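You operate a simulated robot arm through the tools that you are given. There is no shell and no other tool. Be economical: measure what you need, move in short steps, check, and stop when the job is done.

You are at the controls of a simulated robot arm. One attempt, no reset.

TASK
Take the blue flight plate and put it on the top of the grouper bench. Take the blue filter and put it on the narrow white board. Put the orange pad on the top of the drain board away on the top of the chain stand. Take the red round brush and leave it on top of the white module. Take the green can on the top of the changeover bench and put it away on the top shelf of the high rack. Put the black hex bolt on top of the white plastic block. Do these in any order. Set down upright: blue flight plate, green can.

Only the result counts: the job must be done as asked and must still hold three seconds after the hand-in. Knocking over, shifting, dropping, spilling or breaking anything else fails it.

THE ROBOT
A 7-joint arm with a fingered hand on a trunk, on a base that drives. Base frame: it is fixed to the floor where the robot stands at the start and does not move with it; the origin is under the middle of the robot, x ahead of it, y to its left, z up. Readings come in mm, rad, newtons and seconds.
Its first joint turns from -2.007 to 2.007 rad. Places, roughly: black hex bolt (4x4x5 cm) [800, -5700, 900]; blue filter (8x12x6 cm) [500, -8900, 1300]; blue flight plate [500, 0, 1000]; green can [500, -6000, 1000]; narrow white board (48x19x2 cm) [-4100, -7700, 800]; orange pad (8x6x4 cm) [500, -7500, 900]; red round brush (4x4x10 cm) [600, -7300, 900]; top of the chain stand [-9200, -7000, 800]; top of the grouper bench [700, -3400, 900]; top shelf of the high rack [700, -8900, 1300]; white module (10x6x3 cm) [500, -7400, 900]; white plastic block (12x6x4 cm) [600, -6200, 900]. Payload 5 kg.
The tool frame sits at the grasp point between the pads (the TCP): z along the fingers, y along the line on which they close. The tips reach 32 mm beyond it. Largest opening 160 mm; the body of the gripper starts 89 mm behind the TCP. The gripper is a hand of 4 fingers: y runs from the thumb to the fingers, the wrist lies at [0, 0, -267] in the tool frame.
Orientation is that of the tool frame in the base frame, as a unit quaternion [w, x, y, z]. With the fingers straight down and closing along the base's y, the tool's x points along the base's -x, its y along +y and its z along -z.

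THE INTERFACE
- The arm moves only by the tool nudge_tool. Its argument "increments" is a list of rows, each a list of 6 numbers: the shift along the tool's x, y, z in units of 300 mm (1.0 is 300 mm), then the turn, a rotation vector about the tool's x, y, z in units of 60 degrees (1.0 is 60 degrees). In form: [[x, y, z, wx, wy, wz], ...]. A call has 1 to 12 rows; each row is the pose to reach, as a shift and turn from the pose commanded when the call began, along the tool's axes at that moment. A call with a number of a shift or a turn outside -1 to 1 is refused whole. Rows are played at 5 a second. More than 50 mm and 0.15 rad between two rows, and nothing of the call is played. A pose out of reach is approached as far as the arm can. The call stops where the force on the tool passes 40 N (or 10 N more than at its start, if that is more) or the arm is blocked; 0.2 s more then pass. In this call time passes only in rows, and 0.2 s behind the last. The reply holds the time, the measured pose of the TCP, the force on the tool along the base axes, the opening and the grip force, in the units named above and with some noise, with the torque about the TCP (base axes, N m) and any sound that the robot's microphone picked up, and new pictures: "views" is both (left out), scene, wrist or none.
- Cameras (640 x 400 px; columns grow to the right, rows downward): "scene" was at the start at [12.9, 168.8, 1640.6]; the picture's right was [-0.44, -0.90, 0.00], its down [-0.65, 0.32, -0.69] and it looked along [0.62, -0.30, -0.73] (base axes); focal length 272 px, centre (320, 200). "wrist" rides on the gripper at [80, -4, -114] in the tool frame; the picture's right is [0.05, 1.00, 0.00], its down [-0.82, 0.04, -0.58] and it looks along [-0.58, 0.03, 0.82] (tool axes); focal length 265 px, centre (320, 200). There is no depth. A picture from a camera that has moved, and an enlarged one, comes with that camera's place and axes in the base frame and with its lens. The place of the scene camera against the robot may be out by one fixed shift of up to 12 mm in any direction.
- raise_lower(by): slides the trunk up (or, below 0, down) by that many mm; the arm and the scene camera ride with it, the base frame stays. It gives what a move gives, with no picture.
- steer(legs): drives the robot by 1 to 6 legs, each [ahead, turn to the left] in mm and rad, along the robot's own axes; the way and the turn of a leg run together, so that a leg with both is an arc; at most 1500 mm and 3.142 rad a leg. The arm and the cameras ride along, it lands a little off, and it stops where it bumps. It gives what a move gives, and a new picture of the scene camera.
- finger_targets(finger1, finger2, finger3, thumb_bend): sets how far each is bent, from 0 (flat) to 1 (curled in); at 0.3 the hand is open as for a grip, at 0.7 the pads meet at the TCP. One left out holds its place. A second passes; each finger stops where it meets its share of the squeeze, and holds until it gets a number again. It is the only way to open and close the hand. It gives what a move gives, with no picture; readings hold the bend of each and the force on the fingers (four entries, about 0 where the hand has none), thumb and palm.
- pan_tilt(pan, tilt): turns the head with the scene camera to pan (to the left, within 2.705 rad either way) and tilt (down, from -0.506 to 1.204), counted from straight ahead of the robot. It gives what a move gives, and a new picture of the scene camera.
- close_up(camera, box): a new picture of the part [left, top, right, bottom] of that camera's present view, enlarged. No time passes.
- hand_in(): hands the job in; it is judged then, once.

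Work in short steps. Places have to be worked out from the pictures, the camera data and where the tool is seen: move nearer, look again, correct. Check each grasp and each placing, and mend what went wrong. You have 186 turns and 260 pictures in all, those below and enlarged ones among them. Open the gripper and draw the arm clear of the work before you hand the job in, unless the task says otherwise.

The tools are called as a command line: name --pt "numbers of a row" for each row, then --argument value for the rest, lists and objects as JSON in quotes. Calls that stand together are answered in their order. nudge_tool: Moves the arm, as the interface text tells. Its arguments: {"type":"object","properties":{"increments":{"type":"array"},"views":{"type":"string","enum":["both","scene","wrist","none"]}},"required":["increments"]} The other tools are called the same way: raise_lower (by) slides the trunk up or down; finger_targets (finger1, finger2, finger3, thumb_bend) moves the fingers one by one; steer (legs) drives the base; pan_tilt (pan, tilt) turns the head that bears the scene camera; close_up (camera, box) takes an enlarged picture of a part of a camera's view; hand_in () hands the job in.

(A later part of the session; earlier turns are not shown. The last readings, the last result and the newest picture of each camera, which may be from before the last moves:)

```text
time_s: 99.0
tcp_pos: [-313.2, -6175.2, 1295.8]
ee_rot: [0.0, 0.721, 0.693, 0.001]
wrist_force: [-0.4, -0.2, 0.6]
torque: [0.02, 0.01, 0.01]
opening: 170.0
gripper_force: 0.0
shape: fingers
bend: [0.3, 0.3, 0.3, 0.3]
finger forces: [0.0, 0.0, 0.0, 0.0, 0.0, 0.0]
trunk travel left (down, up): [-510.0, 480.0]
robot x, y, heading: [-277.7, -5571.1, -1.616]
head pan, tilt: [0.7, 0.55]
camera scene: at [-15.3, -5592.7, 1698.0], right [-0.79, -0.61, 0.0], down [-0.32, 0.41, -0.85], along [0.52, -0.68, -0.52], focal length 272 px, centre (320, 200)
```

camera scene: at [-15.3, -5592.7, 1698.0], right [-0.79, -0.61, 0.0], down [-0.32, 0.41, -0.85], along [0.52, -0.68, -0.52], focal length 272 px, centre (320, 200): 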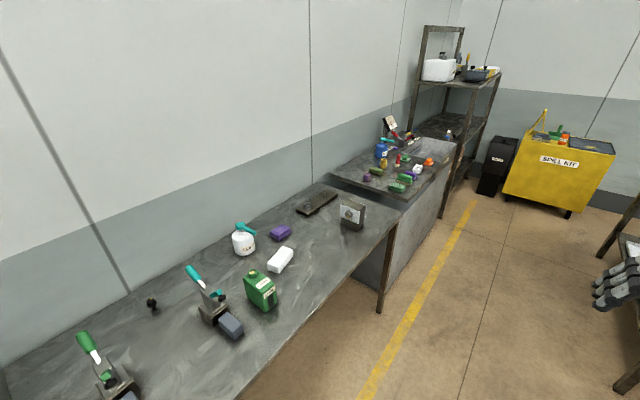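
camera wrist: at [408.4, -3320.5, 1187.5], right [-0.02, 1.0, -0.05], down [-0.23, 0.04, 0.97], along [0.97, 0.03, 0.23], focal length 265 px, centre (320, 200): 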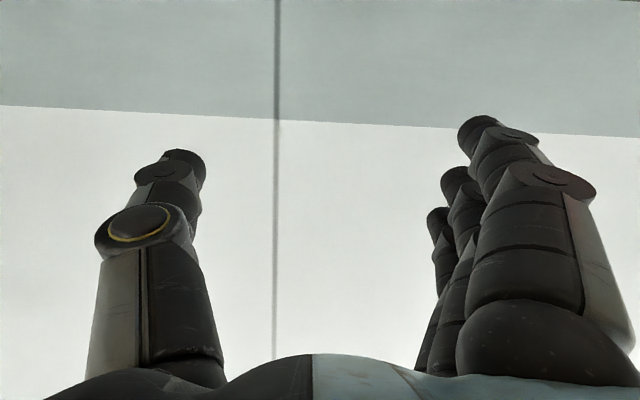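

The bolt, green can and white block are visible. I zoom in.

close_up --camera "scene" --box '[70, 170, 390, 400]'

close_up --camera "scene" --box '[330, 20, 510, 220]'

```text
1.74 times, centred on (230, 285) of scene
camera zoom: at [-15.3, -5592.7, 1698.0], right [-0.79, -0.61, 0.0], down [-0.32, 0.41, -0.85], along [0.52, -0.68, -0.52], focal length 472 px, centre (476, 52)
```

zoom: 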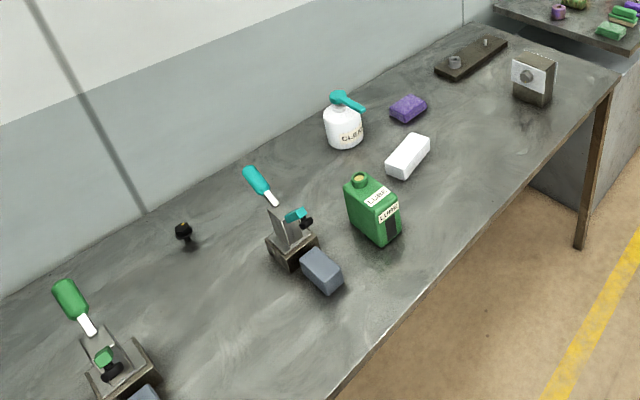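

```text
2.00 times, centred on (420, 120) of scene
camera zoom: at [-15.3, -5592.7, 1698.0], right [-0.79, -0.61, 0.0], down [-0.32, 0.41, -0.85], along [0.52, -0.68, -0.52], focal length 543 px, centre (120, 360)
```

zoom: 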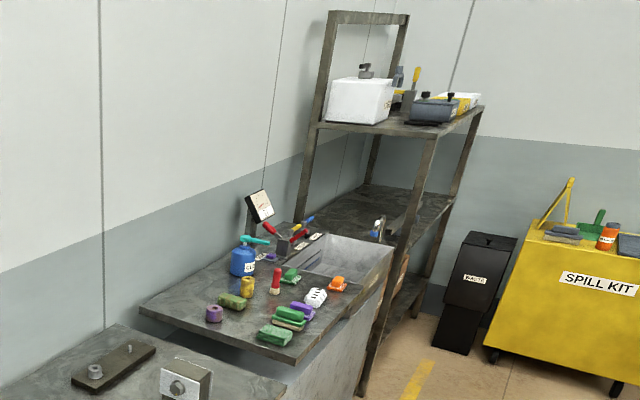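

Bolt ≈(785,-5715), block ≈(597,-6135), can ≈(535,-5975). I drive to y≈-5900 facing the bench; all are in reach from there.

steer --legs '[[330, 0], [0, 1.61], [235, 0]]'

pan_tilt --pan 0.1 --tilt 0.75

```text
time_s: 106.6
tcp_pos: [545.8, -5905.1, 1295.4]
ee_rot: [0.0, -0.004, 1.0, 0.0]
wrist_force: [-0.1, -0.4, 0.2]
torque: [0.01, 0.0, -0.03]
opening: 170.1
gripper_force: 0.1
shape: fingers
bend: [0.3, 0.3, 0.3, 0.3]
finger forces: [0.0, 0.0, 0.0, 0.0, 0.1, 0.0]
trunk travel left (down, up): [-510.0, 480.0]
robot x, y, heading: [-57.6, -5899.1, 0.005]
head pan, tilt: [0.7, 0.55]
camera scene: at [-48.1, -5636.5, 1698.0], right [0.65, -0.76, 0.0], down [-0.4, -0.34, -0.85], along [0.65, 0.55, -0.52], focal length 272 px, centre (320, 200)
```

scene: 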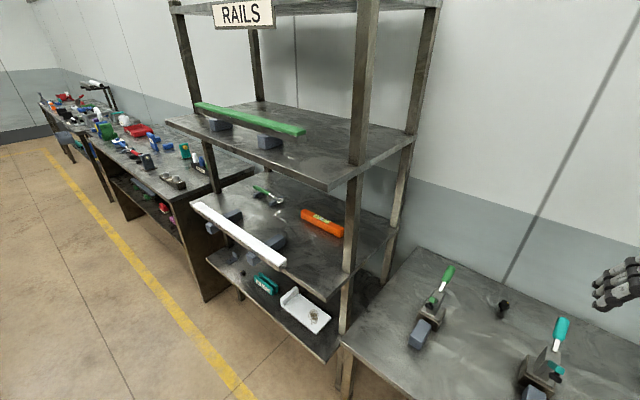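

```text
time_s: 107.6
tcp_pos: [545.9, -5906.5, 1296.4]
ee_rot: [0.0, -0.004, 1.0, 0.001]
wrist_force: [-0.2, 0.1, 0.7]
torque: [0.01, 0.01, 0.01]
opening: 169.9
gripper_force: 0.1
shape: fingers
bend: [0.3, 0.3, 0.3, 0.3]
finger forces: [0.0, 0.0, 0.0, 0.0, 0.1, 0.0]
trunk travel left (down, up): [-510.0, 480.0]
robot x, y, heading: [-57.8, -5897.5, 0.007]
head pan, tilt: [0.099, 0.75]
camera scene: at [-34.7, -5685.9, 1680.6], right [0.11, -0.99, 0.0], down [-0.68, -0.07, -0.73], along [0.73, 0.08, -0.68], focal length 272 px, centre (320, 200)
```

scene: 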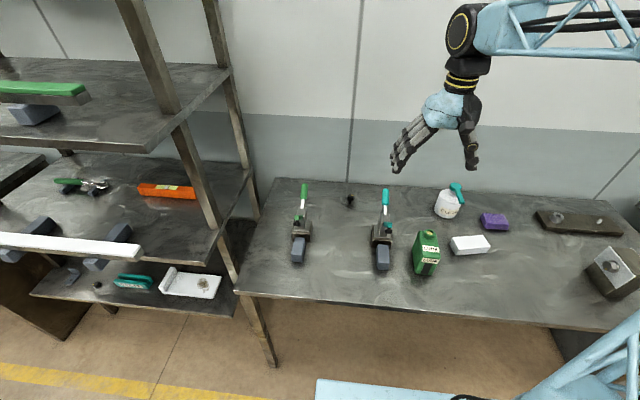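

The bolt stands between the two toggle clamps at ≈(780,-5706). I bring the hand there high, then lower for a wrist look.

nudge_tool --pt "-0.11 0.11 0 0 0 0" --pt "-0.22 0.22 0 0 0 0" --pt "-0.33 0.33 0 0 0 0" --pt "-0.44 0.44 0.0 0 0 0" --pt "-0.54 0.55 0.02 0 0 0" --pt "-0.62 0.66 0.1 0 0 0" --pt "-0.66 0.66 0.25 0 0 0" --pt "-0.66 0.66 0.4 0 0 0" --pt "-0.66 0.66 0.5 0 0 0" --views "both"

```text
time_s: 109.6
tcp_pos: [508.8, -5826.3, 1253.0]
ee_rot: [0.001, -0.004, 1.0, 0.001]
wrist_force: [-0.3, 0.1, 0.7]
torque: [0.01, 0.01, 0.01]
opening: 170.1
gripper_force: 0.0
shape: fingers
bend: [0.3, 0.3, 0.3, 0.3]
finger forces: [0.1, 0.0, 0.1, 0.1, 0.0, 0.0]
out of reach, approached as far as the arm can: row 1, 2, 3, 4, 5, 6, 7, 8, 9
trunk travel left (down, up): [-510.0, 480.0]
robot x, y, heading: [-58.7, -5900.4, 0.007]
head pan, tilt: [0.099, 0.75]
camera scene: at [-34.8, -5686.1, 1680.7], right [0.11, -0.99, 0.0], down [-0.68, -0.07, -0.73], along [0.73, 0.08, -0.68], focal length 272 px, centre (320, 200)
camera wrist: at [427.1, -5833.4, 1367.9], right [-0.06, 1.0, 0.0], down [0.81, 0.05, 0.58], along [0.58, 0.04, -0.81], focal length 265 px, centre (320, 200)
```

scene: 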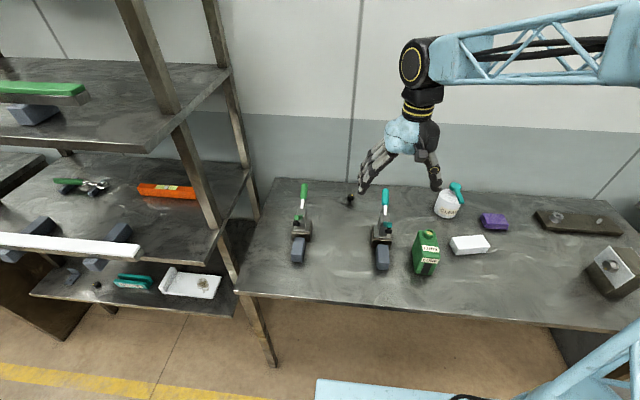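
wrist: 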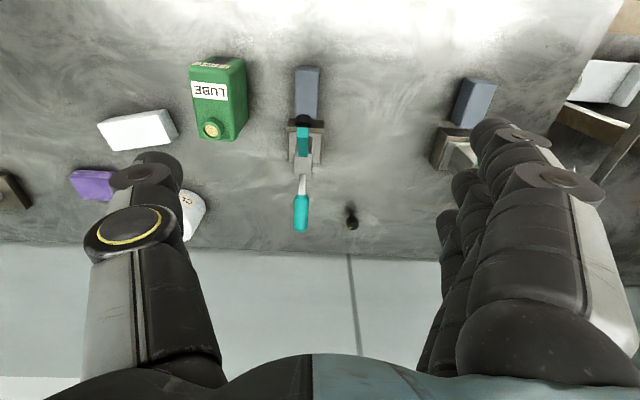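

The arm is in an awkward elbow configuration and cannot reach. I look at the arm itself.

pan_tilt --pan -0.7 --tilt 0.4

```text
time_s: 110.8
tcp_pos: [507.0, -5826.9, 1253.8]
ee_rot: [0.002, -0.004, 1.0, 0.002]
wrist_force: [0.8, 0.5, -0.3]
torque: [-0.02, -0.04, 0.01]
opening: 170.3
gripper_force: 0.0
shape: fingers
bend: [0.3, 0.3, 0.3, 0.3]
finger forces: [0.0, 0.0, 0.0, 0.1, 0.0, 0.1]
trunk travel left (down, up): [-510.0, 480.0]
robot x, y, heading: [-56.6, -5896.7, 0.006]
head pan, tilt: [-0.7, 0.4]
camera scene: at [-45.9, -5753.9, 1711.7], right [-0.64, -0.77, 0.0], down [-0.3, 0.25, -0.92], along [0.71, -0.59, -0.39], focal length 272 px, centre (320, 200)
```

scene: 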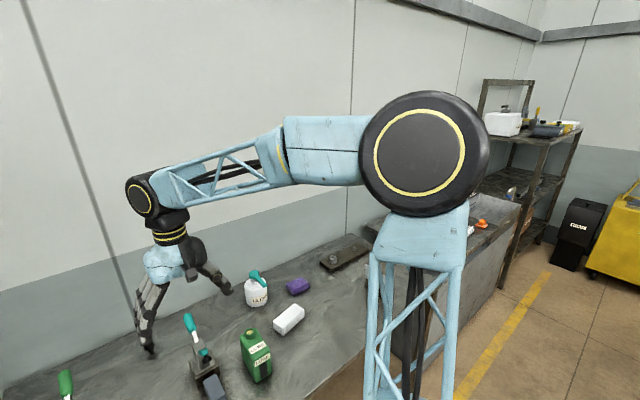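

The upper arm is swung right with the forearm folded left. I move the hand out to the right, where the arm straightens, to recover a normal configuration.

nudge_tool --pt "0 -0.14 0 0 0 0" --pt "0 -0.28 0 0 0 0" --pt "0 -0.42 0 0 0 0" --pt "-0.05 -0.56 0 0 0 0" --pt "-0.1 -0.7 0 0 0 0" --pt "-0.15 -0.84 0 0 0 0" --pt "-0.2 -0.98 0 0 0 0" --views "none"

nudge_tool --pt "-0.1 -0.1 0 0 0 0" --pt "-0.2 -0.2 0 0 0 0" --pt "-0.3 -0.3 0 0 0 0" --pt "-0.4 -0.4 0 0 0 0" --pt "-0.5 -0.5 0 0 0 0" --views "scene"

```text
time_s: 112.3
tcp_pos: [552.9, -6111.6, 1258.2]
ee_rot: [0.001, -0.006, 1.0, 0.001]
wrist_force: [0.1, -0.7, 0.3]
torque: [0.04, -0.02, 0.01]
opening: 170.1
gripper_force: 0.0
shape: fingers
bend: [0.3, 0.3, 0.3, 0.3]
finger forces: [0.0, 0.0, 0.1, 0.0, 0.0, 0.0]
out of reach, approached as far as the arm can: row 7
trunk travel left (down, up): [-510.0, 480.0]
robot x, y, heading: [-55.4, -5897.7, 0.009]
head pan, tilt: [-0.7, 0.4]
```

```text
time_s: 113.5
tcp_pos: [539.5, -6186.5, 1281.9]
ee_rot: [0.0, -0.005, 1.0, 0.001]
wrist_force: [0.7, 1.0, -0.4]
torque: [-0.03, 0.04, -0.02]
opening: 170.7
gripper_force: 0.2
shape: fingers
bend: [0.3, 0.3, 0.3, 0.3]
finger forces: [0.1, 0.1, 0.0, 0.0, 0.0, 0.1]
out of reach, approached as far as the arm can: row 1, 2, 3, 4, 5
trunk travel left (down, up): [-510.0, 480.0]
robot x, y, heading: [-59.3, -5898.0, 0.01]
head pan, tilt: [-0.7, 0.4]
camera scene: at [-45.8, -5754.0, 1711.7], right [-0.64, -0.77, 0.0], down [-0.3, 0.25, -0.92], along [0.71, -0.59, -0.39], focal length 272 px, centre (320, 200)
```

scene: 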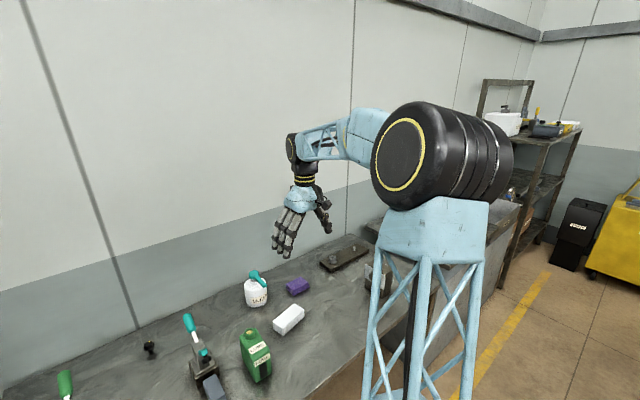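

Reach seems limited by a wrist-roll joint. I test by rolling the hand +60° about its axis (toward the earlier x-closing orientation).

nudge_tool --pt "0 0 0 0 0 0.13" --pt "0 0 0 0 0 0.26" --pt "0 0 0 0 0 0.39" --pt "0 0 0 0 0 0.52" --pt "0 0 0 0 0 0.65" --pt "0 0 0 0 0 0.78" --pt "0 0 0 0 0 0.91" --views "none"

nudge_tool --pt "0 0 0 0 0 0.13" --pt "0 0 0 0 0 0.26" --pt "0 0 0 0 0 0.39" --pt "0 0 0 0 0 0.52" --pt "0 0 0 0 0 0.59" --views "none"

nudge_tool --pt "0 0.15 0 0 0 0" --pt "0 0.3 0 0 0 0" --pt "0 0.45 0 0 0 0" --views "scene"

```text
time_s: 115.2
tcp_pos: [538.7, -6187.0, 1281.5]
ee_rot: [0.001, 0.456, 0.89, 0.0]
wrist_force: [-0.1, 0.8, -0.9]
torque: [-0.01, -0.02, -0.01]
opening: 170.6
gripper_force: 0.1
shape: fingers
bend: [0.3, 0.3, 0.3, 0.3]
finger forces: [0.1, 0.0, 0.0, 0.1, 0.0, 0.1]
trunk travel left (down, up): [-510.0, 480.0]
robot x, y, heading: [-55.3, -5899.3, 0.006]
head pan, tilt: [-0.7, 0.4]
```

```text
time_s: 116.3
tcp_pos: [539.2, -6187.2, 1281.6]
ee_rot: [0.0, 0.705, 0.709, 0.001]
wrist_force: [0.1, 0.1, -0.2]
torque: [-0.02, 0.01, 0.0]
opening: 170.3
gripper_force: 0.1
shape: fingers
bend: [0.3, 0.3, 0.3, 0.3]
finger forces: [0.0, 0.0, 0.0, 0.1, 0.0, 0.0]
trunk travel left (down, up): [-510.0, 480.0]
robot x, y, heading: [-57.9, -5895.6, 0.006]
head pan, tilt: [-0.7, 0.4]
```

```text
time_s: 117.2
tcp_pos: [546.9, -6168.1, 1292.9]
ee_rot: [0.0, 0.705, 0.71, 0.001]
wrist_force: [-0.4, -0.2, -0.3]
torque: [0.0, 0.0, 0.0]
opening: 170.4
gripper_force: 0.0
shape: fingers
bend: [0.3, 0.3, 0.3, 0.3]
finger forces: [0.1, 0.1, 0.0, 0.1, 0.0, 0.0]
out of reach, approached as far as the arm can: row 1, 2, 3
trunk travel left (down, up): [-510.0, 480.0]
robot x, y, heading: [-56.9, -5899.6, 0.005]
head pan, tilt: [-0.7, 0.4]
camera scene: at [-46.0, -5754.2, 1711.8], right [-0.64, -0.77, 0.0], down [-0.3, 0.25, -0.92], along [0.71, -0.59, -0.39], focal length 272 px, centre (320, 200)
```

scene: 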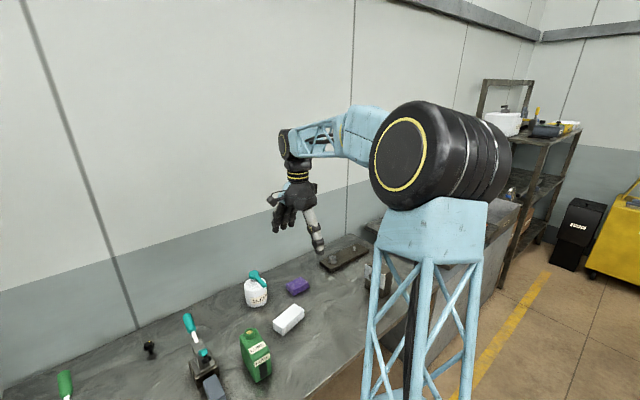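

Roll isn't the limit. I try lowering first (clear air here down to ~1100), then reaching forward.

nudge_tool --pt "0 0 0.15 0 0 0" --pt "0 0 0.3 0 0 0" --pt "0 0 0.45 0 0 0" --pt "0 0 0.6 0 0 0" --views "none"

nudge_tool --pt "0 0.15 0 0 0 0" --pt "0 0.3 0 0 0 0" --pt "0 0.45 0 0 0 0" --pt "0 0.6 0 0 0 0" --views "scene"

```text
time_s: 118.2
tcp_pos: [501.5, -6153.4, 1142.4]
ee_rot: [0.0, 0.704, 0.71, 0.001]
wrist_force: [-0.8, -0.4, -0.1]
torque: [-0.02, 0.01, 0.0]
opening: 170.5
gripper_force: 0.1
shape: fingers
bend: [0.3, 0.3, 0.3, 0.3]
finger forces: [0.0, 0.0, 0.1, 0.0, 0.1, 0.1]
out of reach, approached as far as the arm can: row 1, 2, 3, 4
trunk travel left (down, up): [-510.0, 480.0]
robot x, y, heading: [-57.3, -5899.8, 0.007]
head pan, tilt: [-0.7, 0.4]
```

```text
time_s: 119.2
tcp_pos: [525.3, -6135.0, 1184.1]
ee_rot: [0.001, 0.704, 0.71, 0.0]
wrist_force: [0.7, 0.4, -0.6]
torque: [-0.02, 0.02, 0.06]
opening: 170.5
gripper_force: 0.0
shape: fingers
bend: [0.3, 0.3, 0.3, 0.3]
finger forces: [0.1, 0.0, 0.1, 0.0, 0.1, 0.0]
out of reach, approached as far as the arm can: row 1, 2, 3, 4
trunk travel left (down, up): [-510.0, 480.0]
robot x, y, heading: [-58.6, -5893.9, 0.005]
head pan, tilt: [-0.7, 0.4]
camera scene: at [-45.9, -5754.1, 1711.7], right [-0.64, -0.77, 0.0], down [-0.3, 0.25, -0.92], along [0.71, -0.59, -0.39], focal length 272 px, centre (320, 200)
```

scene: 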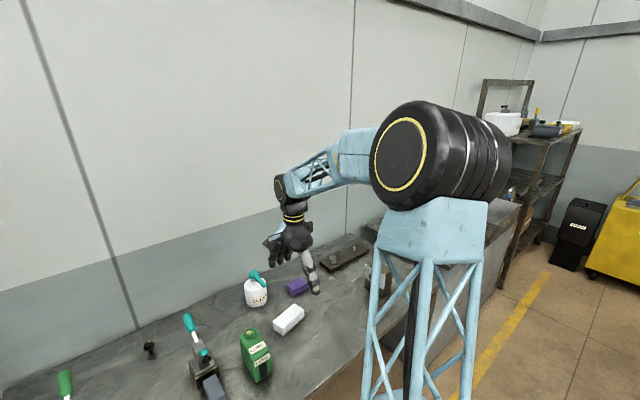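

The upper arm is stuck upright — likely joint 1 wound to the right. I retract, back the base off, and sweep the hand left at short radius to unwind it.

nudge_tool --pt "0.08 -0.1 -0.05 0 0 0" --pt "0.2 -0.2 -0.1 0 0 0" --pt "0.32 -0.3 -0.15 0 0 0" --pt "0.44 -0.38 -0.2 0 0 0" --pt "0.56 -0.44 -0.25 0 0 0" --pt "0.68 -0.5 -0.3 0 0 0" --pt "0.8 -0.5 -0.33 0 0 0" --views "none"

steer --legs '[[-250, 0]]'

nudge_tool --pt "0.14 0 0 0 0 0" --pt "0.28 0 0 0 0 0" --pt "0.42 -0.02 0 0 0 0" --pt "0.56 -0.06 0 0 0 0" --pt "0.7 -0.12 0 0 0 0" --pt "0.83 -0.18 0 0 0 0" --pt "0.96 -0.24 0 0 0 0" --views "scene"

```text
time_s: 121.0
tcp_pos: [368.5, -5816.5, 1275.2]
ee_rot: [-0.001, 0.631, 0.776, 0.0]
wrist_force: [0.4, 0.4, -1.2]
torque: [-0.07, -0.02, -0.01]
opening: 170.4
gripper_force: 0.1
shape: fingers
bend: [0.3, 0.3, 0.3, 0.3]
finger forces: [0.1, 0.1, 0.0, 0.0, 0.0, 0.1]
trunk travel left (down, up): [-510.0, 480.0]
robot x, y, heading: [-57.4, -5899.2, 0.006]
head pan, tilt: [-0.7, 0.4]
stopped in row 7: the arm was blocked; the commanded pose is now the measured one
```

```text
time_s: 122.8
tcp_pos: [120.6, -5822.1, 1275.9]
ee_rot: [0.0, 0.632, 0.775, 0.0]
wrist_force: [0.1, -0.1, -0.8]
torque: [0.01, 0.01, 0.0]
opening: 170.4
gripper_force: 0.0
shape: fingers
bend: [0.3, 0.3, 0.3, 0.3]
finger forces: [0.0, 0.0, 0.0, 0.0, 0.0, 0.0]
trunk travel left (down, up): [-510.0, 480.0]
robot x, y, heading: [-302.6, -5899.1, -0.003]
head pan, tilt: [-0.7, 0.4]
camera scene: at [-294.7, -5754.9, 1711.8], right [-0.64, -0.77, 0.0], down [-0.3, 0.25, -0.92], along [0.71, -0.59, -0.39], focal length 272 px, centre (320, 200)
```

scene: 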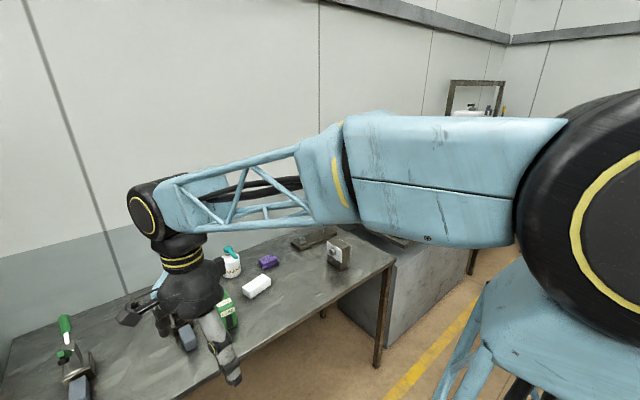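

```text
time_s: 124.4
tcp_pos: [-8.4, -5550.4, 1275.1]
ee_rot: [0.0, 0.633, 0.774, -0.001]
wrist_force: [-0.8, 0.1, -0.1]
torque: [-0.04, 0.0, 0.0]
opening: 170.5
gripper_force: 0.1
shape: fingers
bend: [0.3, 0.3, 0.3, 0.3]
finger forces: [0.1, 0.0, 0.1, 0.1, 0.0, 0.1]
trunk travel left (down, up): [-510.0, 480.0]
robot x, y, heading: [-301.5, -5904.4, 0.006]
head pan, tilt: [-0.7, 0.4]
camera scene: at [-294.1, -5754.2, 1711.7], right [-0.64, -0.77, 0.0], down [-0.3, 0.25, -0.92], along [0.71, -0.59, -0.39], focal length 272 px, centre (320, 200)
```

scene: 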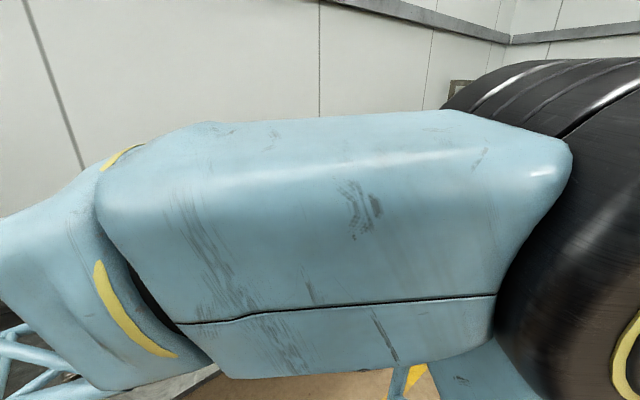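

Unwinding worked to the left. Now I try extending forward-left to see if normal reach is back.

nudge_tool --pt "-0.05 0.14 0 0 0 0" --pt "-0.1 0.28 0 0 0 0" --pt "-0.16 0.42 0 0 0 0" --pt "-0.22 0.56 0 0 0 0" --pt "-0.28 0.7 0 0 0 0" --pt "-0.33 0.84 0 0 0 0" --pt "-0.38 0.96 0 0 0 0" --views "none"

pan_tilt --pan -0.3 --tilt 0.6

```text
time_s: 126.0
tcp_pos: [298.5, -5609.1, 1275.9]
ee_rot: [0.0, 0.633, 0.775, -0.001]
wrist_force: [0.4, 0.9, -0.1]
torque: [0.03, 0.01, 0.0]
opening: 170.4
gripper_force: 0.0
shape: fingers
bend: [0.3, 0.3, 0.3, 0.3]
finger forces: [0.0, 0.1, 0.0, 0.0, 0.0, 0.1]
trunk travel left (down, up): [-510.0, 480.0]
robot x, y, heading: [-305.4, -5897.5, -0.004]
head pan, tilt: [-0.7, 0.4]
```

```text
time_s: 126.8
tcp_pos: [297.7, -5607.2, 1276.8]
ee_rot: [-0.001, 0.632, 0.775, 0.001]
wrist_force: [0.5, 0.0, 1.0]
torque: [-0.01, -0.01, -0.03]
opening: 170.2
gripper_force: 0.0
shape: fingers
bend: [0.3, 0.3, 0.3, 0.3]
finger forces: [0.0, 0.0, 0.0, 0.0, 0.0, 0.0]
trunk travel left (down, up): [-510.0, 480.0]
robot x, y, heading: [-303.8, -5901.0, 0.007]
head pan, tilt: [-0.3, 0.6]
camera scene: at [-280.5, -5721.3, 1693.5], right [-0.29, -0.96, 0.0], down [-0.54, 0.17, -0.83], along [0.79, -0.24, -0.56], focal length 272 px, centre (320, 200)
```

scene: 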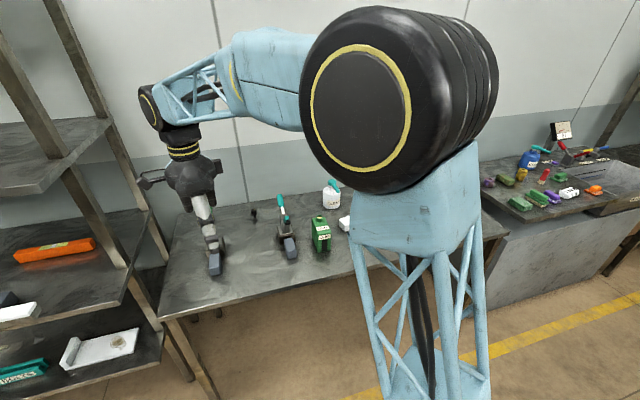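

Reach is normal again here. I sweep back to straight ahead at longer radius.

nudge_tool --pt "-0.14 0.06 0 0 0 0" --pt "-0.28 0.1 0 0 0 0" --pt "-0.42 0.14 0 0 0 0" --pt "-0.56 0.15 0 0 0 0" --pt "-0.7 0.15 0 0 0 0" --pt "-0.84 0.15 0 0 0 0" --pt "-0.96 0.15 0 0 0 0" --views "scene"

```text
time_s: 128.4
tcp_pos: [402.1, -5880.7, 1274.6]
ee_rot: [-0.001, 0.633, 0.774, 0.001]
wrist_force: [-0.7, -0.5, -0.1]
torque: [0.01, 0.0, 0.0]
opening: 170.6
gripper_force: 0.0
shape: fingers
bend: [0.3, 0.3, 0.3, 0.3]
finger forces: [0.1, 0.2, 0.0, 0.1, 0.1, 0.0]
trunk travel left (down, up): [-510.0, 480.0]
robot x, y, heading: [-308.8, -5895.7, 0.002]
head pan, tilt: [-0.3, 0.6]
camera scene: at [-280.3, -5721.9, 1693.5], right [-0.29, -0.96, 0.0], down [-0.54, 0.17, -0.82], along [0.79, -0.24, -0.57], focal length 272 px, centre (320, 200)
```

scene: 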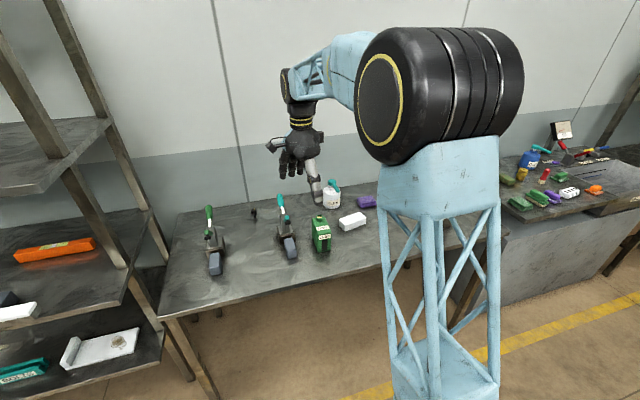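

Configuration is healthy (r≈705). I square the hand to the standard orientation and drive forward 240 mm.

nudge_tool --pt "0 0 0 0 0 -0.13" --pt "0 0 0 0 0 -0.26" --pt "0 0 0 0 0 -0.39" --pt "0 0 0 0 0 -0.52" --pt "0 0 0 0 0 -0.65" --pt "0 0 0 0 0 -0.78" --pt "0 0 0 0 0 -0.91" --views "none"

nudge_tool --pt "0 0 0 0 0 -0.13" --pt "0 0 0 0 0 -0.26" --pt "0 0 0 0 0 -0.398" --views "none"

steer --legs '[[240, 0]]'

nudge_tool --pt "-0.03 0.14 0 0 0 0" --pt "-0.06 0.28 0 0 0 0" --pt "-0.1 0.42 0 0 0 0" --pt "-0.14 0.52 0.05 0 0 0" --pt "-0.18 0.57 0.15 0 0 0" --pt "-0.2 0.58 0.3 0 0 0" --pt "-0.22 0.58 0.45 0 0 0" --views "both"

```text
time_s: 130.0
tcp_pos: [401.0, -5881.3, 1274.1]
ee_rot: [0.0, 0.206, 0.979, 0.001]
wrist_force: [0.0, 0.2, 0.2]
torque: [0.0, 0.0, 0.03]
opening: 170.3
gripper_force: 0.1
shape: fingers
bend: [0.3, 0.3, 0.3, 0.3]
finger forces: [0.0, 0.0, 0.1, 0.0, 0.1, 0.0]
trunk travel left (down, up): [-510.0, 480.0]
robot x, y, heading: [-305.1, -5902.3, 0.001]
head pan, tilt: [-0.3, 0.6]
```

```text
time_s: 130.8
tcp_pos: [400.8, -5879.2, 1275.0]
ee_rot: [0.001, -0.001, 1.0, 0.001]
wrist_force: [0.7, -0.1, -1.5]
torque: [-0.03, 0.0, 0.01]
opening: 170.5
gripper_force: 0.0
shape: fingers
bend: [0.3, 0.3, 0.3, 0.3]
finger forces: [0.1, 0.0, 0.1, 0.0, 0.1, 0.1]
trunk travel left (down, up): [-510.0, 480.0]
robot x, y, heading: [-305.8, -5899.3, 0.003]
head pan, tilt: [-0.3, 0.6]
```

```text
time_s: 132.6
tcp_pos: [645.2, -5880.3, 1275.8]
ee_rot: [0.0, 0.0, 1.0, 0.001]
wrist_force: [0.3, -0.1, -0.1]
torque: [-0.02, 0.0, 0.04]
opening: 170.5
gripper_force: 0.0
shape: fingers
bend: [0.3, 0.3, 0.3, 0.3]
finger forces: [0.1, 0.0, 0.0, 0.0, 0.0, 0.0]
trunk travel left (down, up): [-510.0, 480.0]
robot x, y, heading: [-63.4, -5898.9, 0.003]
head pan, tilt: [-0.3, 0.6]
camera scene: at [-35.1, -5720.7, 1693.4], right [-0.29, -0.96, 0.0], down [-0.54, 0.17, -0.82], along [0.79, -0.24, -0.57], focal length 272 px, centre (320, 200)
```

scene: 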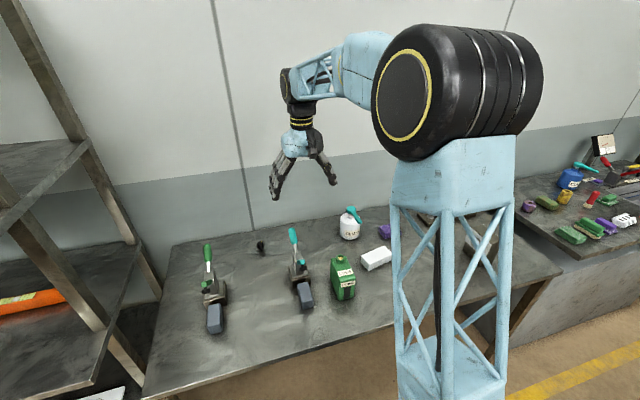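

```text
time_s: 134.2
tcp_pos: [713.3, -5706.1, 1138.6]
ee_rot: [0.0, 0.001, 1.0, 0.002]
wrist_force: [0.5, 0.3, 0.4]
torque: [-0.01, 0.02, 0.02]
opening: 170.4
gripper_force: 0.1
shape: fingers
bend: [0.3, 0.3, 0.3, 0.3]
finger forces: [0.1, 0.0, 0.1, 0.1, 0.1, 0.1]
trunk travel left (down, up): [-510.0, 480.0]
robot x, y, heading: [-61.5, -5895.4, 0.002]
head pan, tilt: [-0.3, 0.6]
camera scene: at [-35.3, -5720.5, 1693.5], right [-0.29, -0.96, 0.0], down [-0.54, 0.17, -0.82], along [0.79, -0.24, -0.57], focal length 272 px, centre (320, 200)
camera wrist: at [632.3, -5711.6, 1253.2], right [-0.05, 1.0, 0.0], down [0.82, 0.04, 0.58], along [0.58, 0.03, -0.82], focal length 265 px, centre (320, 200)
```

scene: 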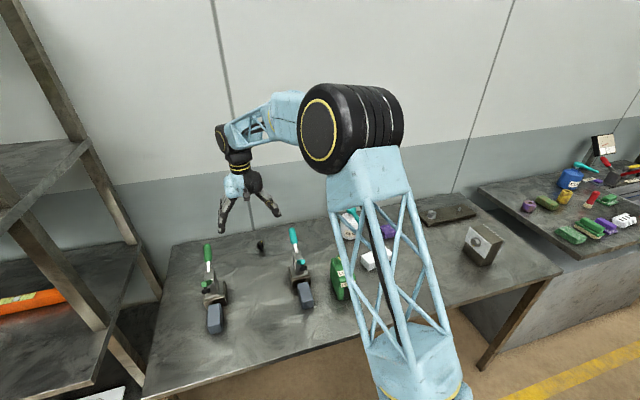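
wrist: 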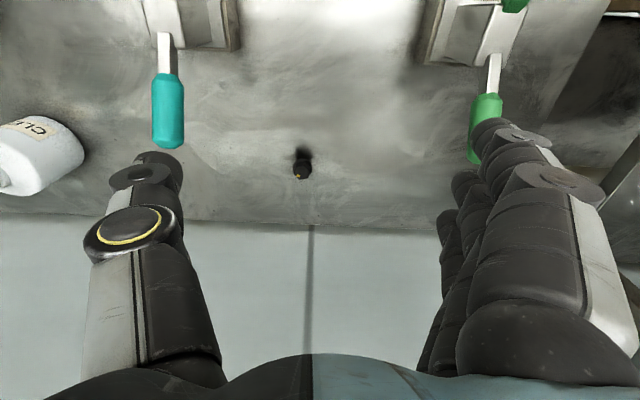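

Zoom on the bolt in the wrist view.

close_up --camera "wrist" --box '[260, 120, 350, 210]'

close_up --camera "scene" --box '[215, 215, 305, 275]'

```text
4.44 times, centred on (305, 165) of wrist
camera zoom: at [632.3, -5711.6, 1253.2], right [-0.05, 1.0, 0.0], down [0.82, 0.04, 0.58], along [0.58, 0.03, -0.82], focal length 1180 px, centre (387, 356)
```

zoom: 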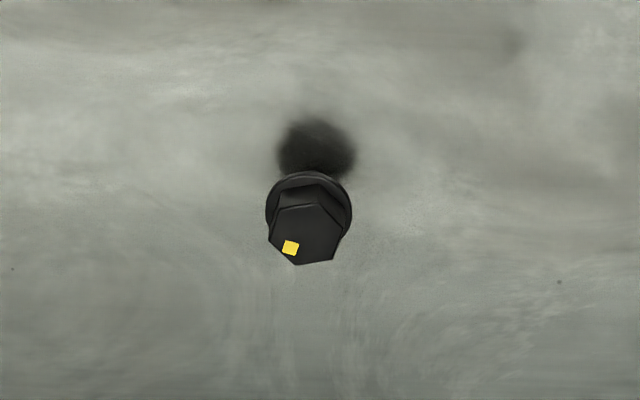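

```text
6.67 times, centred on (260, 245) of scene
camera zoom: at [-35.3, -5720.5, 1693.5], right [-0.29, -0.96, 0.0], down [-0.54, 0.17, -0.82], along [0.79, -0.24, -0.57], focal length 1810 px, centre (720, -100)
```

zoom: 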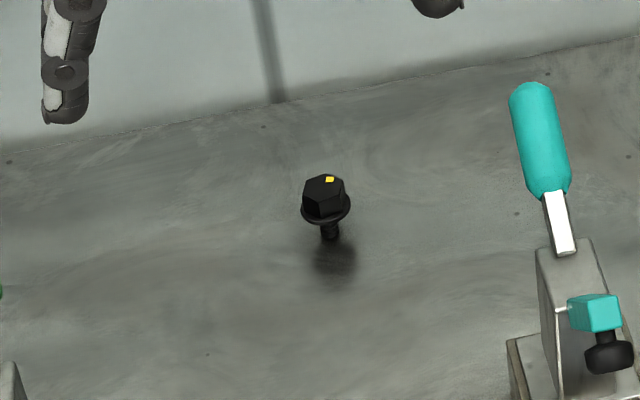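

Bolt stands on its shank, head up, near (805..825, -5725); height is uncertain. I move above it at z=1040 and remeasure.

nudge_tool --pt "-0.12 -0.03 0.0 0 0 0" --pt "-0.24 -0.06 0.05 0 0 0" --pt "-0.3 -0.063 0.18 0 0 0" --pt "-0.3 -0.063 0.33 0 0 0" --views "wrist"

close_up --camera "wrist" --box '[260, 120, 380, 240]'

```text
time_s: 135.2
tcp_pos: [799.2, -5725.9, 1040.0]
ee_rot: [0.0, 0.0, 1.0, 0.0]
wrist_force: [0.7, 0.6, 0.4]
torque: [0.03, -0.01, 0.0]
opening: 170.5
gripper_force: 0.1
shape: fingers
bend: [0.3, 0.3, 0.3, 0.3]
finger forces: [0.0, 0.0, 0.0, 0.1, 0.0, 0.0]
trunk travel left (down, up): [-510.0, 480.0]
robot x, y, heading: [-58.7, -5899.4, 0.006]
head pan, tilt: [-0.3, 0.6]
camera wrist: at [718.6, -5731.4, 1155.3], right [-0.05, 1.0, 0.0], down [0.82, 0.04, 0.58], along [0.58, 0.03, -0.82], focal length 265 px, centre (320, 200)
```

wrist: 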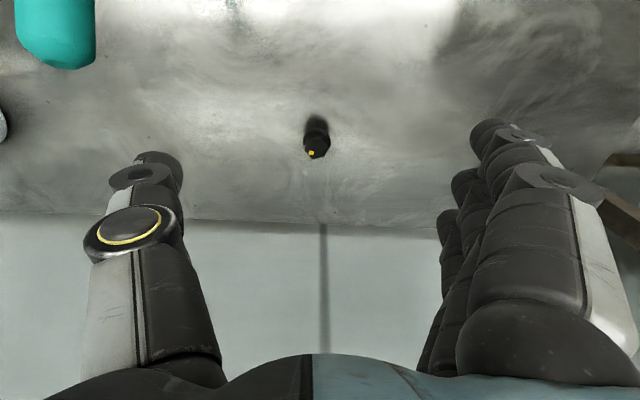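

```text
3.33 times, centred on (320, 180) of wrist
camera zoom: at [718.6, -5731.4, 1155.3], right [-0.05, 1.0, 0.0], down [0.82, 0.04, 0.58], along [0.58, 0.03, -0.82], focal length 885 px, centre (320, 267)
```

zoom: 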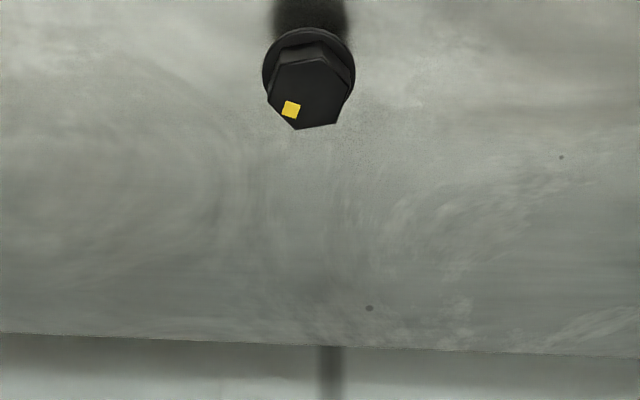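

Rays suggest head top z≈890 at (838,-5722). I advance and descend to 970 and look again.

nudge_tool --pt "-0.12 0.01 0.02 0 0 0" --pt "-0.12 0.01 0.12 0 0 0" --pt "-0.12 0.01 0.235 0 0 0" --views "wrist"

close_up --camera "wrist" --box '[260, 100, 380, 220]'

close_up --camera "scene" --box '[200, 180, 320, 280]'

```text
time_s: 136.0
tcp_pos: [837.6, -5720.4, 972.7]
ee_rot: [0.0, 0.0, 1.0, 0.0]
wrist_force: [-0.9, -0.1, 0.5]
torque: [0.0, -0.04, -0.01]
opening: 170.2
gripper_force: 0.0
shape: fingers
bend: [0.3, 0.3, 0.3, 0.3]
finger forces: [0.0, 0.1, 0.1, 0.0, 0.0, 0.0]
trunk travel left (down, up): [-510.0, 480.0]
robot x, y, heading: [-60.6, -5895.1, 0.002]
head pan, tilt: [-0.3, 0.6]
camera wrist: at [756.5, -5727.1, 1087.5], right [-0.05, 1.0, 0.0], down [0.82, 0.04, 0.58], along [0.58, 0.03, -0.82], focal length 265 px, centre (320, 200)
```

wrist: 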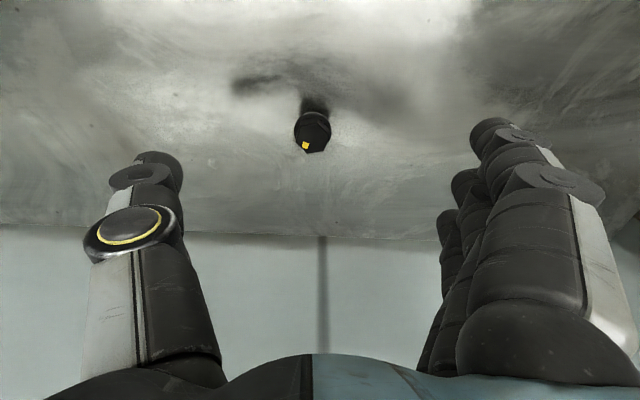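

```text
3.33 times, centred on (320, 160) of wrist
camera zoom: at [756.5, -5727.1, 1087.5], right [-0.05, 1.0, 0.0], down [0.82, 0.04, 0.58], along [0.58, 0.03, -0.82], focal length 885 px, centre (320, 333)
```

zoom: 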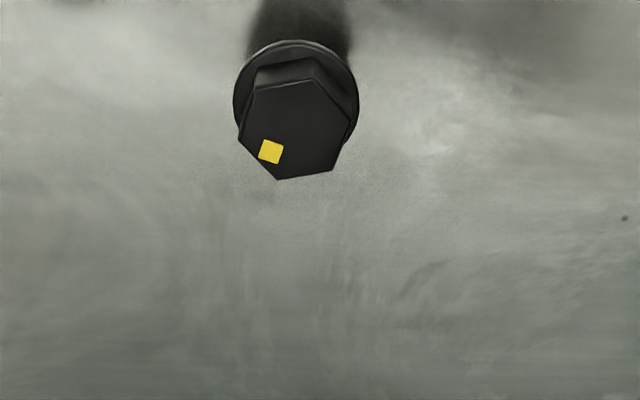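

```text
4.00 times, centred on (260, 230) of scene
camera zoom: at [-35.9, -5720.6, 1693.5], right [-0.29, -0.96, 0.0], down [-0.54, 0.17, -0.82], along [0.79, -0.24, -0.57], focal length 1086 px, centre (560, 80)
```

zoom: 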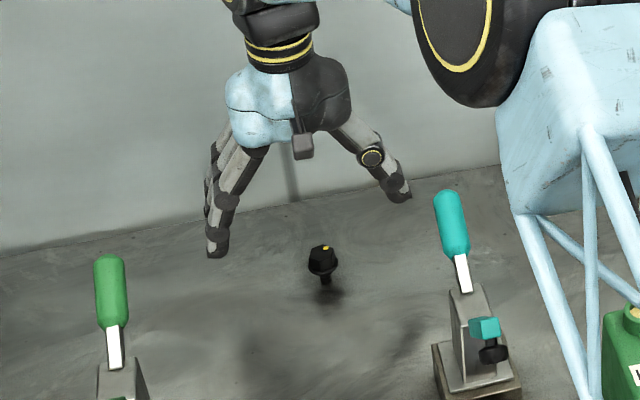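

Consistent: head top ≈(837,-5728,891), head ~27 mm. I pre-close to ~95 mm, shift -7 mm in y, and descend to z≈905.

finger_targets --finger1 0.45 --finger2 0.5 --finger3 0.45 --thumb_bend 0.5

nudge_tool --pt "0 -0.025 0.0 0 0 0" --pt "0 -0.025 0.12 0 0 0" --pt "0 -0.025 0.225 0 0 0" --views "wrist"

close_up --camera "scene" --box '[200, 180, 320, 280]'

```text
time_s: 137.0
tcp_pos: [838.2, -5720.7, 972.1]
ee_rot: [0.0, 0.0, 1.0, 0.001]
wrist_force: [-0.2, 0.5, -0.8]
torque: [-0.01, 0.01, 0.01]
opening: 102.2
gripper_force: 0.0
shape: fingers
bend: [0.45, 0.5, 0.45, 0.5]
finger forces: [0.1, 0.0, 0.0, 0.0, 0.0, 0.0]
trunk travel left (down, up): [-510.0, 480.0]
robot x, y, heading: [-61.3, -5898.3, -0.001]
head pan, tilt: [-0.3, 0.6]
```

```text
time_s: 137.8
tcp_pos: [835.5, -5728.6, 903.9]
ee_rot: [0.0, 0.0, 1.0, 0.001]
wrist_force: [0.5, 0.0, 0.8]
torque: [-0.01, 0.01, -0.01]
opening: 101.8
gripper_force: 0.0
shape: fingers
bend: [0.45, 0.5, 0.45, 0.5]
finger forces: [0.1, 0.0, 0.0, 0.0, 0.0, 0.0]
trunk travel left (down, up): [-510.0, 480.0]
robot x, y, heading: [-58.0, -5897.1, 0.006]
head pan, tilt: [-0.3, 0.6]
camera wrist: at [755.1, -5734.2, 1019.1], right [-0.05, 1.0, 0.0], down [0.82, 0.04, 0.58], along [0.58, 0.03, -0.82], focal length 265 px, centre (320, 200)
```

wrist: 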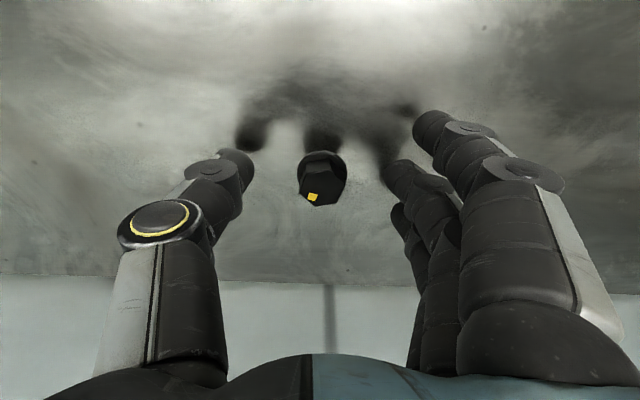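

```text
4.00 times, centred on (260, 230) of scene
camera zoom: at [-35.3, -5720.3, 1693.5], right [-0.29, -0.96, 0.0], down [-0.54, 0.17, -0.82], along [0.79, -0.24, -0.57], focal length 1086 px, centre (560, 80)
```

zoom: 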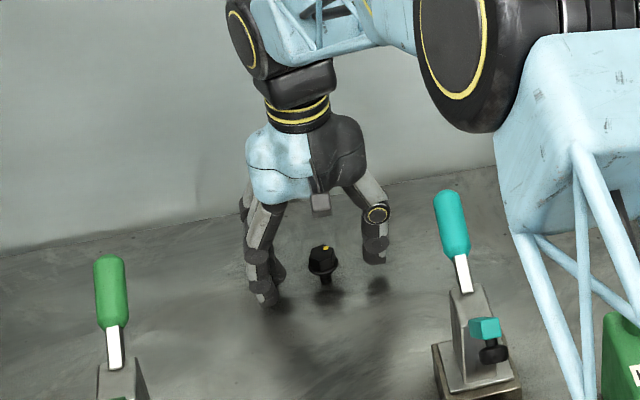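

Bolt confirmed at (838,-5727), top ≈888. I descend to ~890 and close the middle finger and thumb.

nudge_tool --pt "-0.005 0.003 0.025 0 0 0" --pt "-0.008 0.004 0.047 0 0 0" --views "none"

finger_targets --finger2 0.78 --thumb_bend 0.78

close_up --camera "wrist" --box '[160, 60, 500, 300]'

```text
time_s: 138.4
tcp_pos: [838.6, -5727.0, 890.1]
ee_rot: [0.0, 0.0, 1.0, 0.001]
wrist_force: [-0.4, -0.8, 3.6]
torque: [-0.19, 0.03, -0.05]
opening: 102.0
gripper_force: 1.0
shape: fingers
bend: [0.45, 0.5, 0.45, 0.5]
finger forces: [0.0, 0.1, 0.0, 0.1, 2.3, 0.1]
trunk travel left (down, up): [-510.0, 480.0]
robot x, y, heading: [-59.2, -5895.9, 0.004]
head pan, tilt: [-0.3, 0.6]
```

```text
time_s: 139.4
tcp_pos: [837.8, -5727.3, 890.1]
ee_rot: [0.0, 0.0, 1.0, 0.001]
wrist_force: [0.3, 0.7, -0.6]
torque: [0.0, 0.01, 0.0]
opening: 58.9
gripper_force: 9.0
shape: fingers
bend: [0.45, 0.67, 0.45, 0.75]
finger forces: [0.0, 8.3, 0.1, 0.0, 9.5, 0.1]
trunk travel left (down, up): [-510.0, 480.0]
robot x, y, heading: [-60.4, -5894.3, 0.004]
head pan, tilt: [-0.3, 0.6]
```

```text
1.67 times, centred on (330, 180) of wrist
camera zoom: at [757.2, -5733.4, 1005.1], right [-0.05, 1.0, 0.0], down [0.82, 0.04, 0.58], along [0.58, 0.03, -0.82], focal length 442 px, centre (303, 233)
```

zoom: 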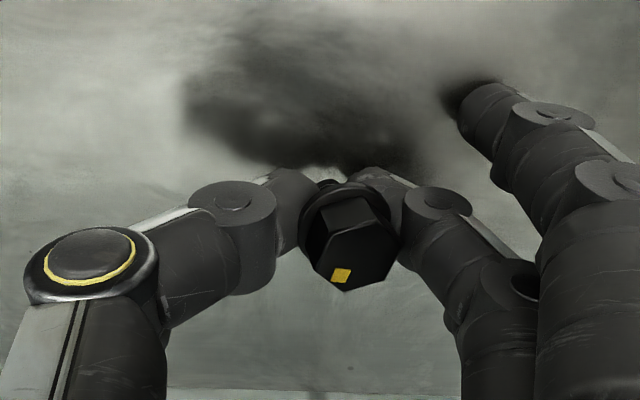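

Gripped at the flange with 9 N. I lift and check.

nudge_tool --pt "0 0 -0.06 0 0 0" --pt "0 0 -0.15 0 0 0" --pt "0 0 -0.3 0 0 0" --pt "0 0 -0.45 0 0 0" --views "wrist"

close_up --camera "scene" --box '[200, 160, 320, 260]'

```text
time_s: 140.4
tcp_pos: [839.2, -5725.2, 1025.7]
ee_rot: [0.0, 0.0, 1.0, 0.001]
wrist_force: [-0.9, 0.2, -0.8]
torque: [-0.01, -0.01, 0.01]
opening: 58.8
gripper_force: 9.2
shape: fingers
bend: [0.45, 0.67, 0.45, 0.75]
finger forces: [0.1, 8.3, 0.0, 0.1, 9.5, 0.1]
trunk travel left (down, up): [-510.0, 480.0]
robot x, y, heading: [-64.2, -5895.8, -0.001]
head pan, tilt: [-0.3, 0.6]
camera wrist: at [758.8, -5730.4, 1141.1], right [-0.05, 1.0, 0.0], down [0.82, 0.04, 0.58], along [0.58, 0.03, -0.82], focal length 265 px, centre (320, 200)
```

wrist: 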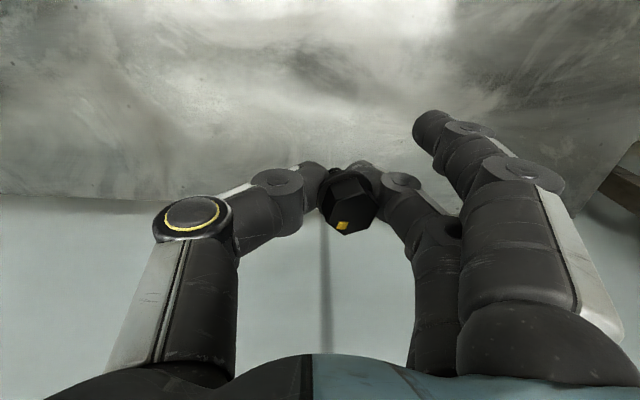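

```text
4.00 times, centred on (260, 210) of scene
camera zoom: at [-36.4, -5720.7, 1693.5], right [-0.29, -0.96, 0.0], down [-0.54, 0.17, -0.83], along [0.79, -0.24, -0.56], focal length 1086 px, centre (560, 160)
```

zoom: 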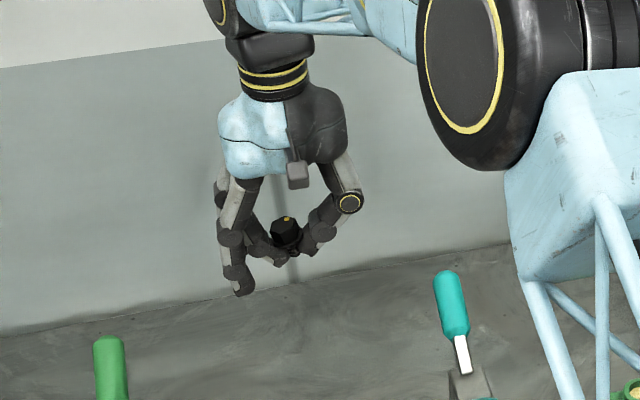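

Bolt held upright. I tuck the other fingers, raise, and carry it over toward the white block.

finger_targets --finger1 0.62 --finger3 0.62

nudge_tool --pt "0 0 -0.16 0 0 0" --pt "0.04 0 -0.32 0 0 0" --pt "0.1 -0.06 -0.45 0 0 0" --pt "0.2 -0.17 -0.5 0 0 0" --pt "0.3 -0.28 -0.5 0 0 0" --pt "0.4 -0.39 -0.5 0 0 0" --pt "0.48 -0.5 -0.5 0 0 0" --pt "0.54 -0.63 -0.5 0 0 0" --pt "0.6 -0.76 -0.5 0 0 0" --pt "0.66 -0.89 -0.5 0 0 0" --views "none"

nudge_tool --pt "0.06 -0.13 0 0 0 0" --pt "0.12 -0.26 0 0 0 0" --pt "0.18 -0.33 0 0 0 0" --views "both"

```text
time_s: 141.4
tcp_pos: [838.9, -5724.1, 1026.2]
ee_rot: [0.001, 0.0, 1.0, 0.001]
wrist_force: [0.0, 0.0, -1.2]
torque: [-0.02, 0.02, 0.0]
opening: 30.4
gripper_force: 9.2
shape: fingers
bend: [0.62, 0.67, 0.62, 0.75]
finger forces: [0.0, 8.3, 0.1, 0.0, 9.4, 0.1]
trunk travel left (down, up): [-510.0, 480.0]
robot x, y, heading: [-58.7, -5897.0, 0.002]
head pan, tilt: [-0.3, 0.6]
```

```text
time_s: 143.6
tcp_pos: [640.3, -5993.3, 1174.5]
ee_rot: [0.0, 0.0, 1.0, 0.001]
wrist_force: [0.1, -0.5, -0.6]
torque: [-0.01, -0.02, -0.02]
opening: 29.9
gripper_force: 9.3
shape: fingers
bend: [0.62, 0.67, 0.62, 0.75]
finger forces: [0.0, 8.2, 0.1, 0.1, 9.5, 0.0]
trunk travel left (down, up): [-510.0, 480.0]
robot x, y, heading: [-61.2, -5895.5, 0.002]
head pan, tilt: [-0.3, 0.6]
```

```text
time_s: 144.4
tcp_pos: [589.0, -6093.2, 1176.3]
ee_rot: [-0.001, 0.0, 1.0, 0.0]
wrist_force: [-0.1, -0.4, -1.4]
torque: [-0.04, -0.03, -0.02]
opening: 30.1
gripper_force: 8.8
shape: fingers
bend: [0.62, 0.67, 0.62, 0.75]
finger forces: [0.0, 8.2, 0.0, 0.0, 9.6, 0.0]
trunk travel left (down, up): [-510.0, 480.0]
robot x, y, heading: [-61.0, -5895.2, 0.007]
head pan, tilt: [-0.3, 0.6]
camera scene: at [-35.9, -5720.9, 1693.5], right [-0.29, -0.96, 0.0], down [-0.54, 0.17, -0.83], along [0.79, -0.24, -0.56], focal length 272 px, centre (320, 200)
camera wrist: at [508.7, -6099.5, 1290.5], right [-0.05, 1.0, 0.0], down [0.82, 0.04, 0.58], along [0.58, 0.03, -0.82], focal length 265 px, centre (320, 200)
```

scene: 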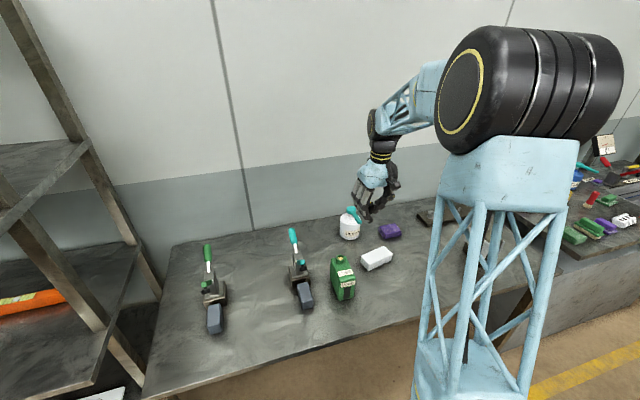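
wrist: 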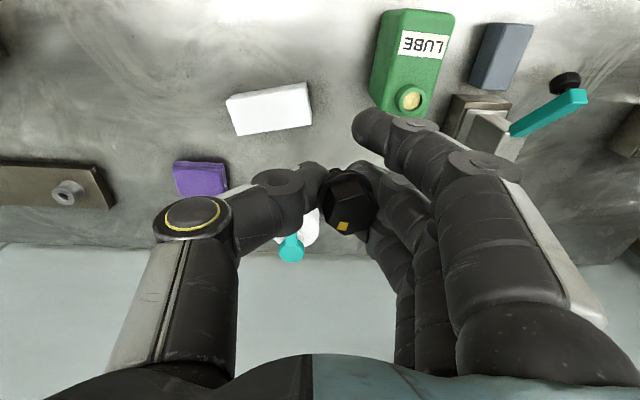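

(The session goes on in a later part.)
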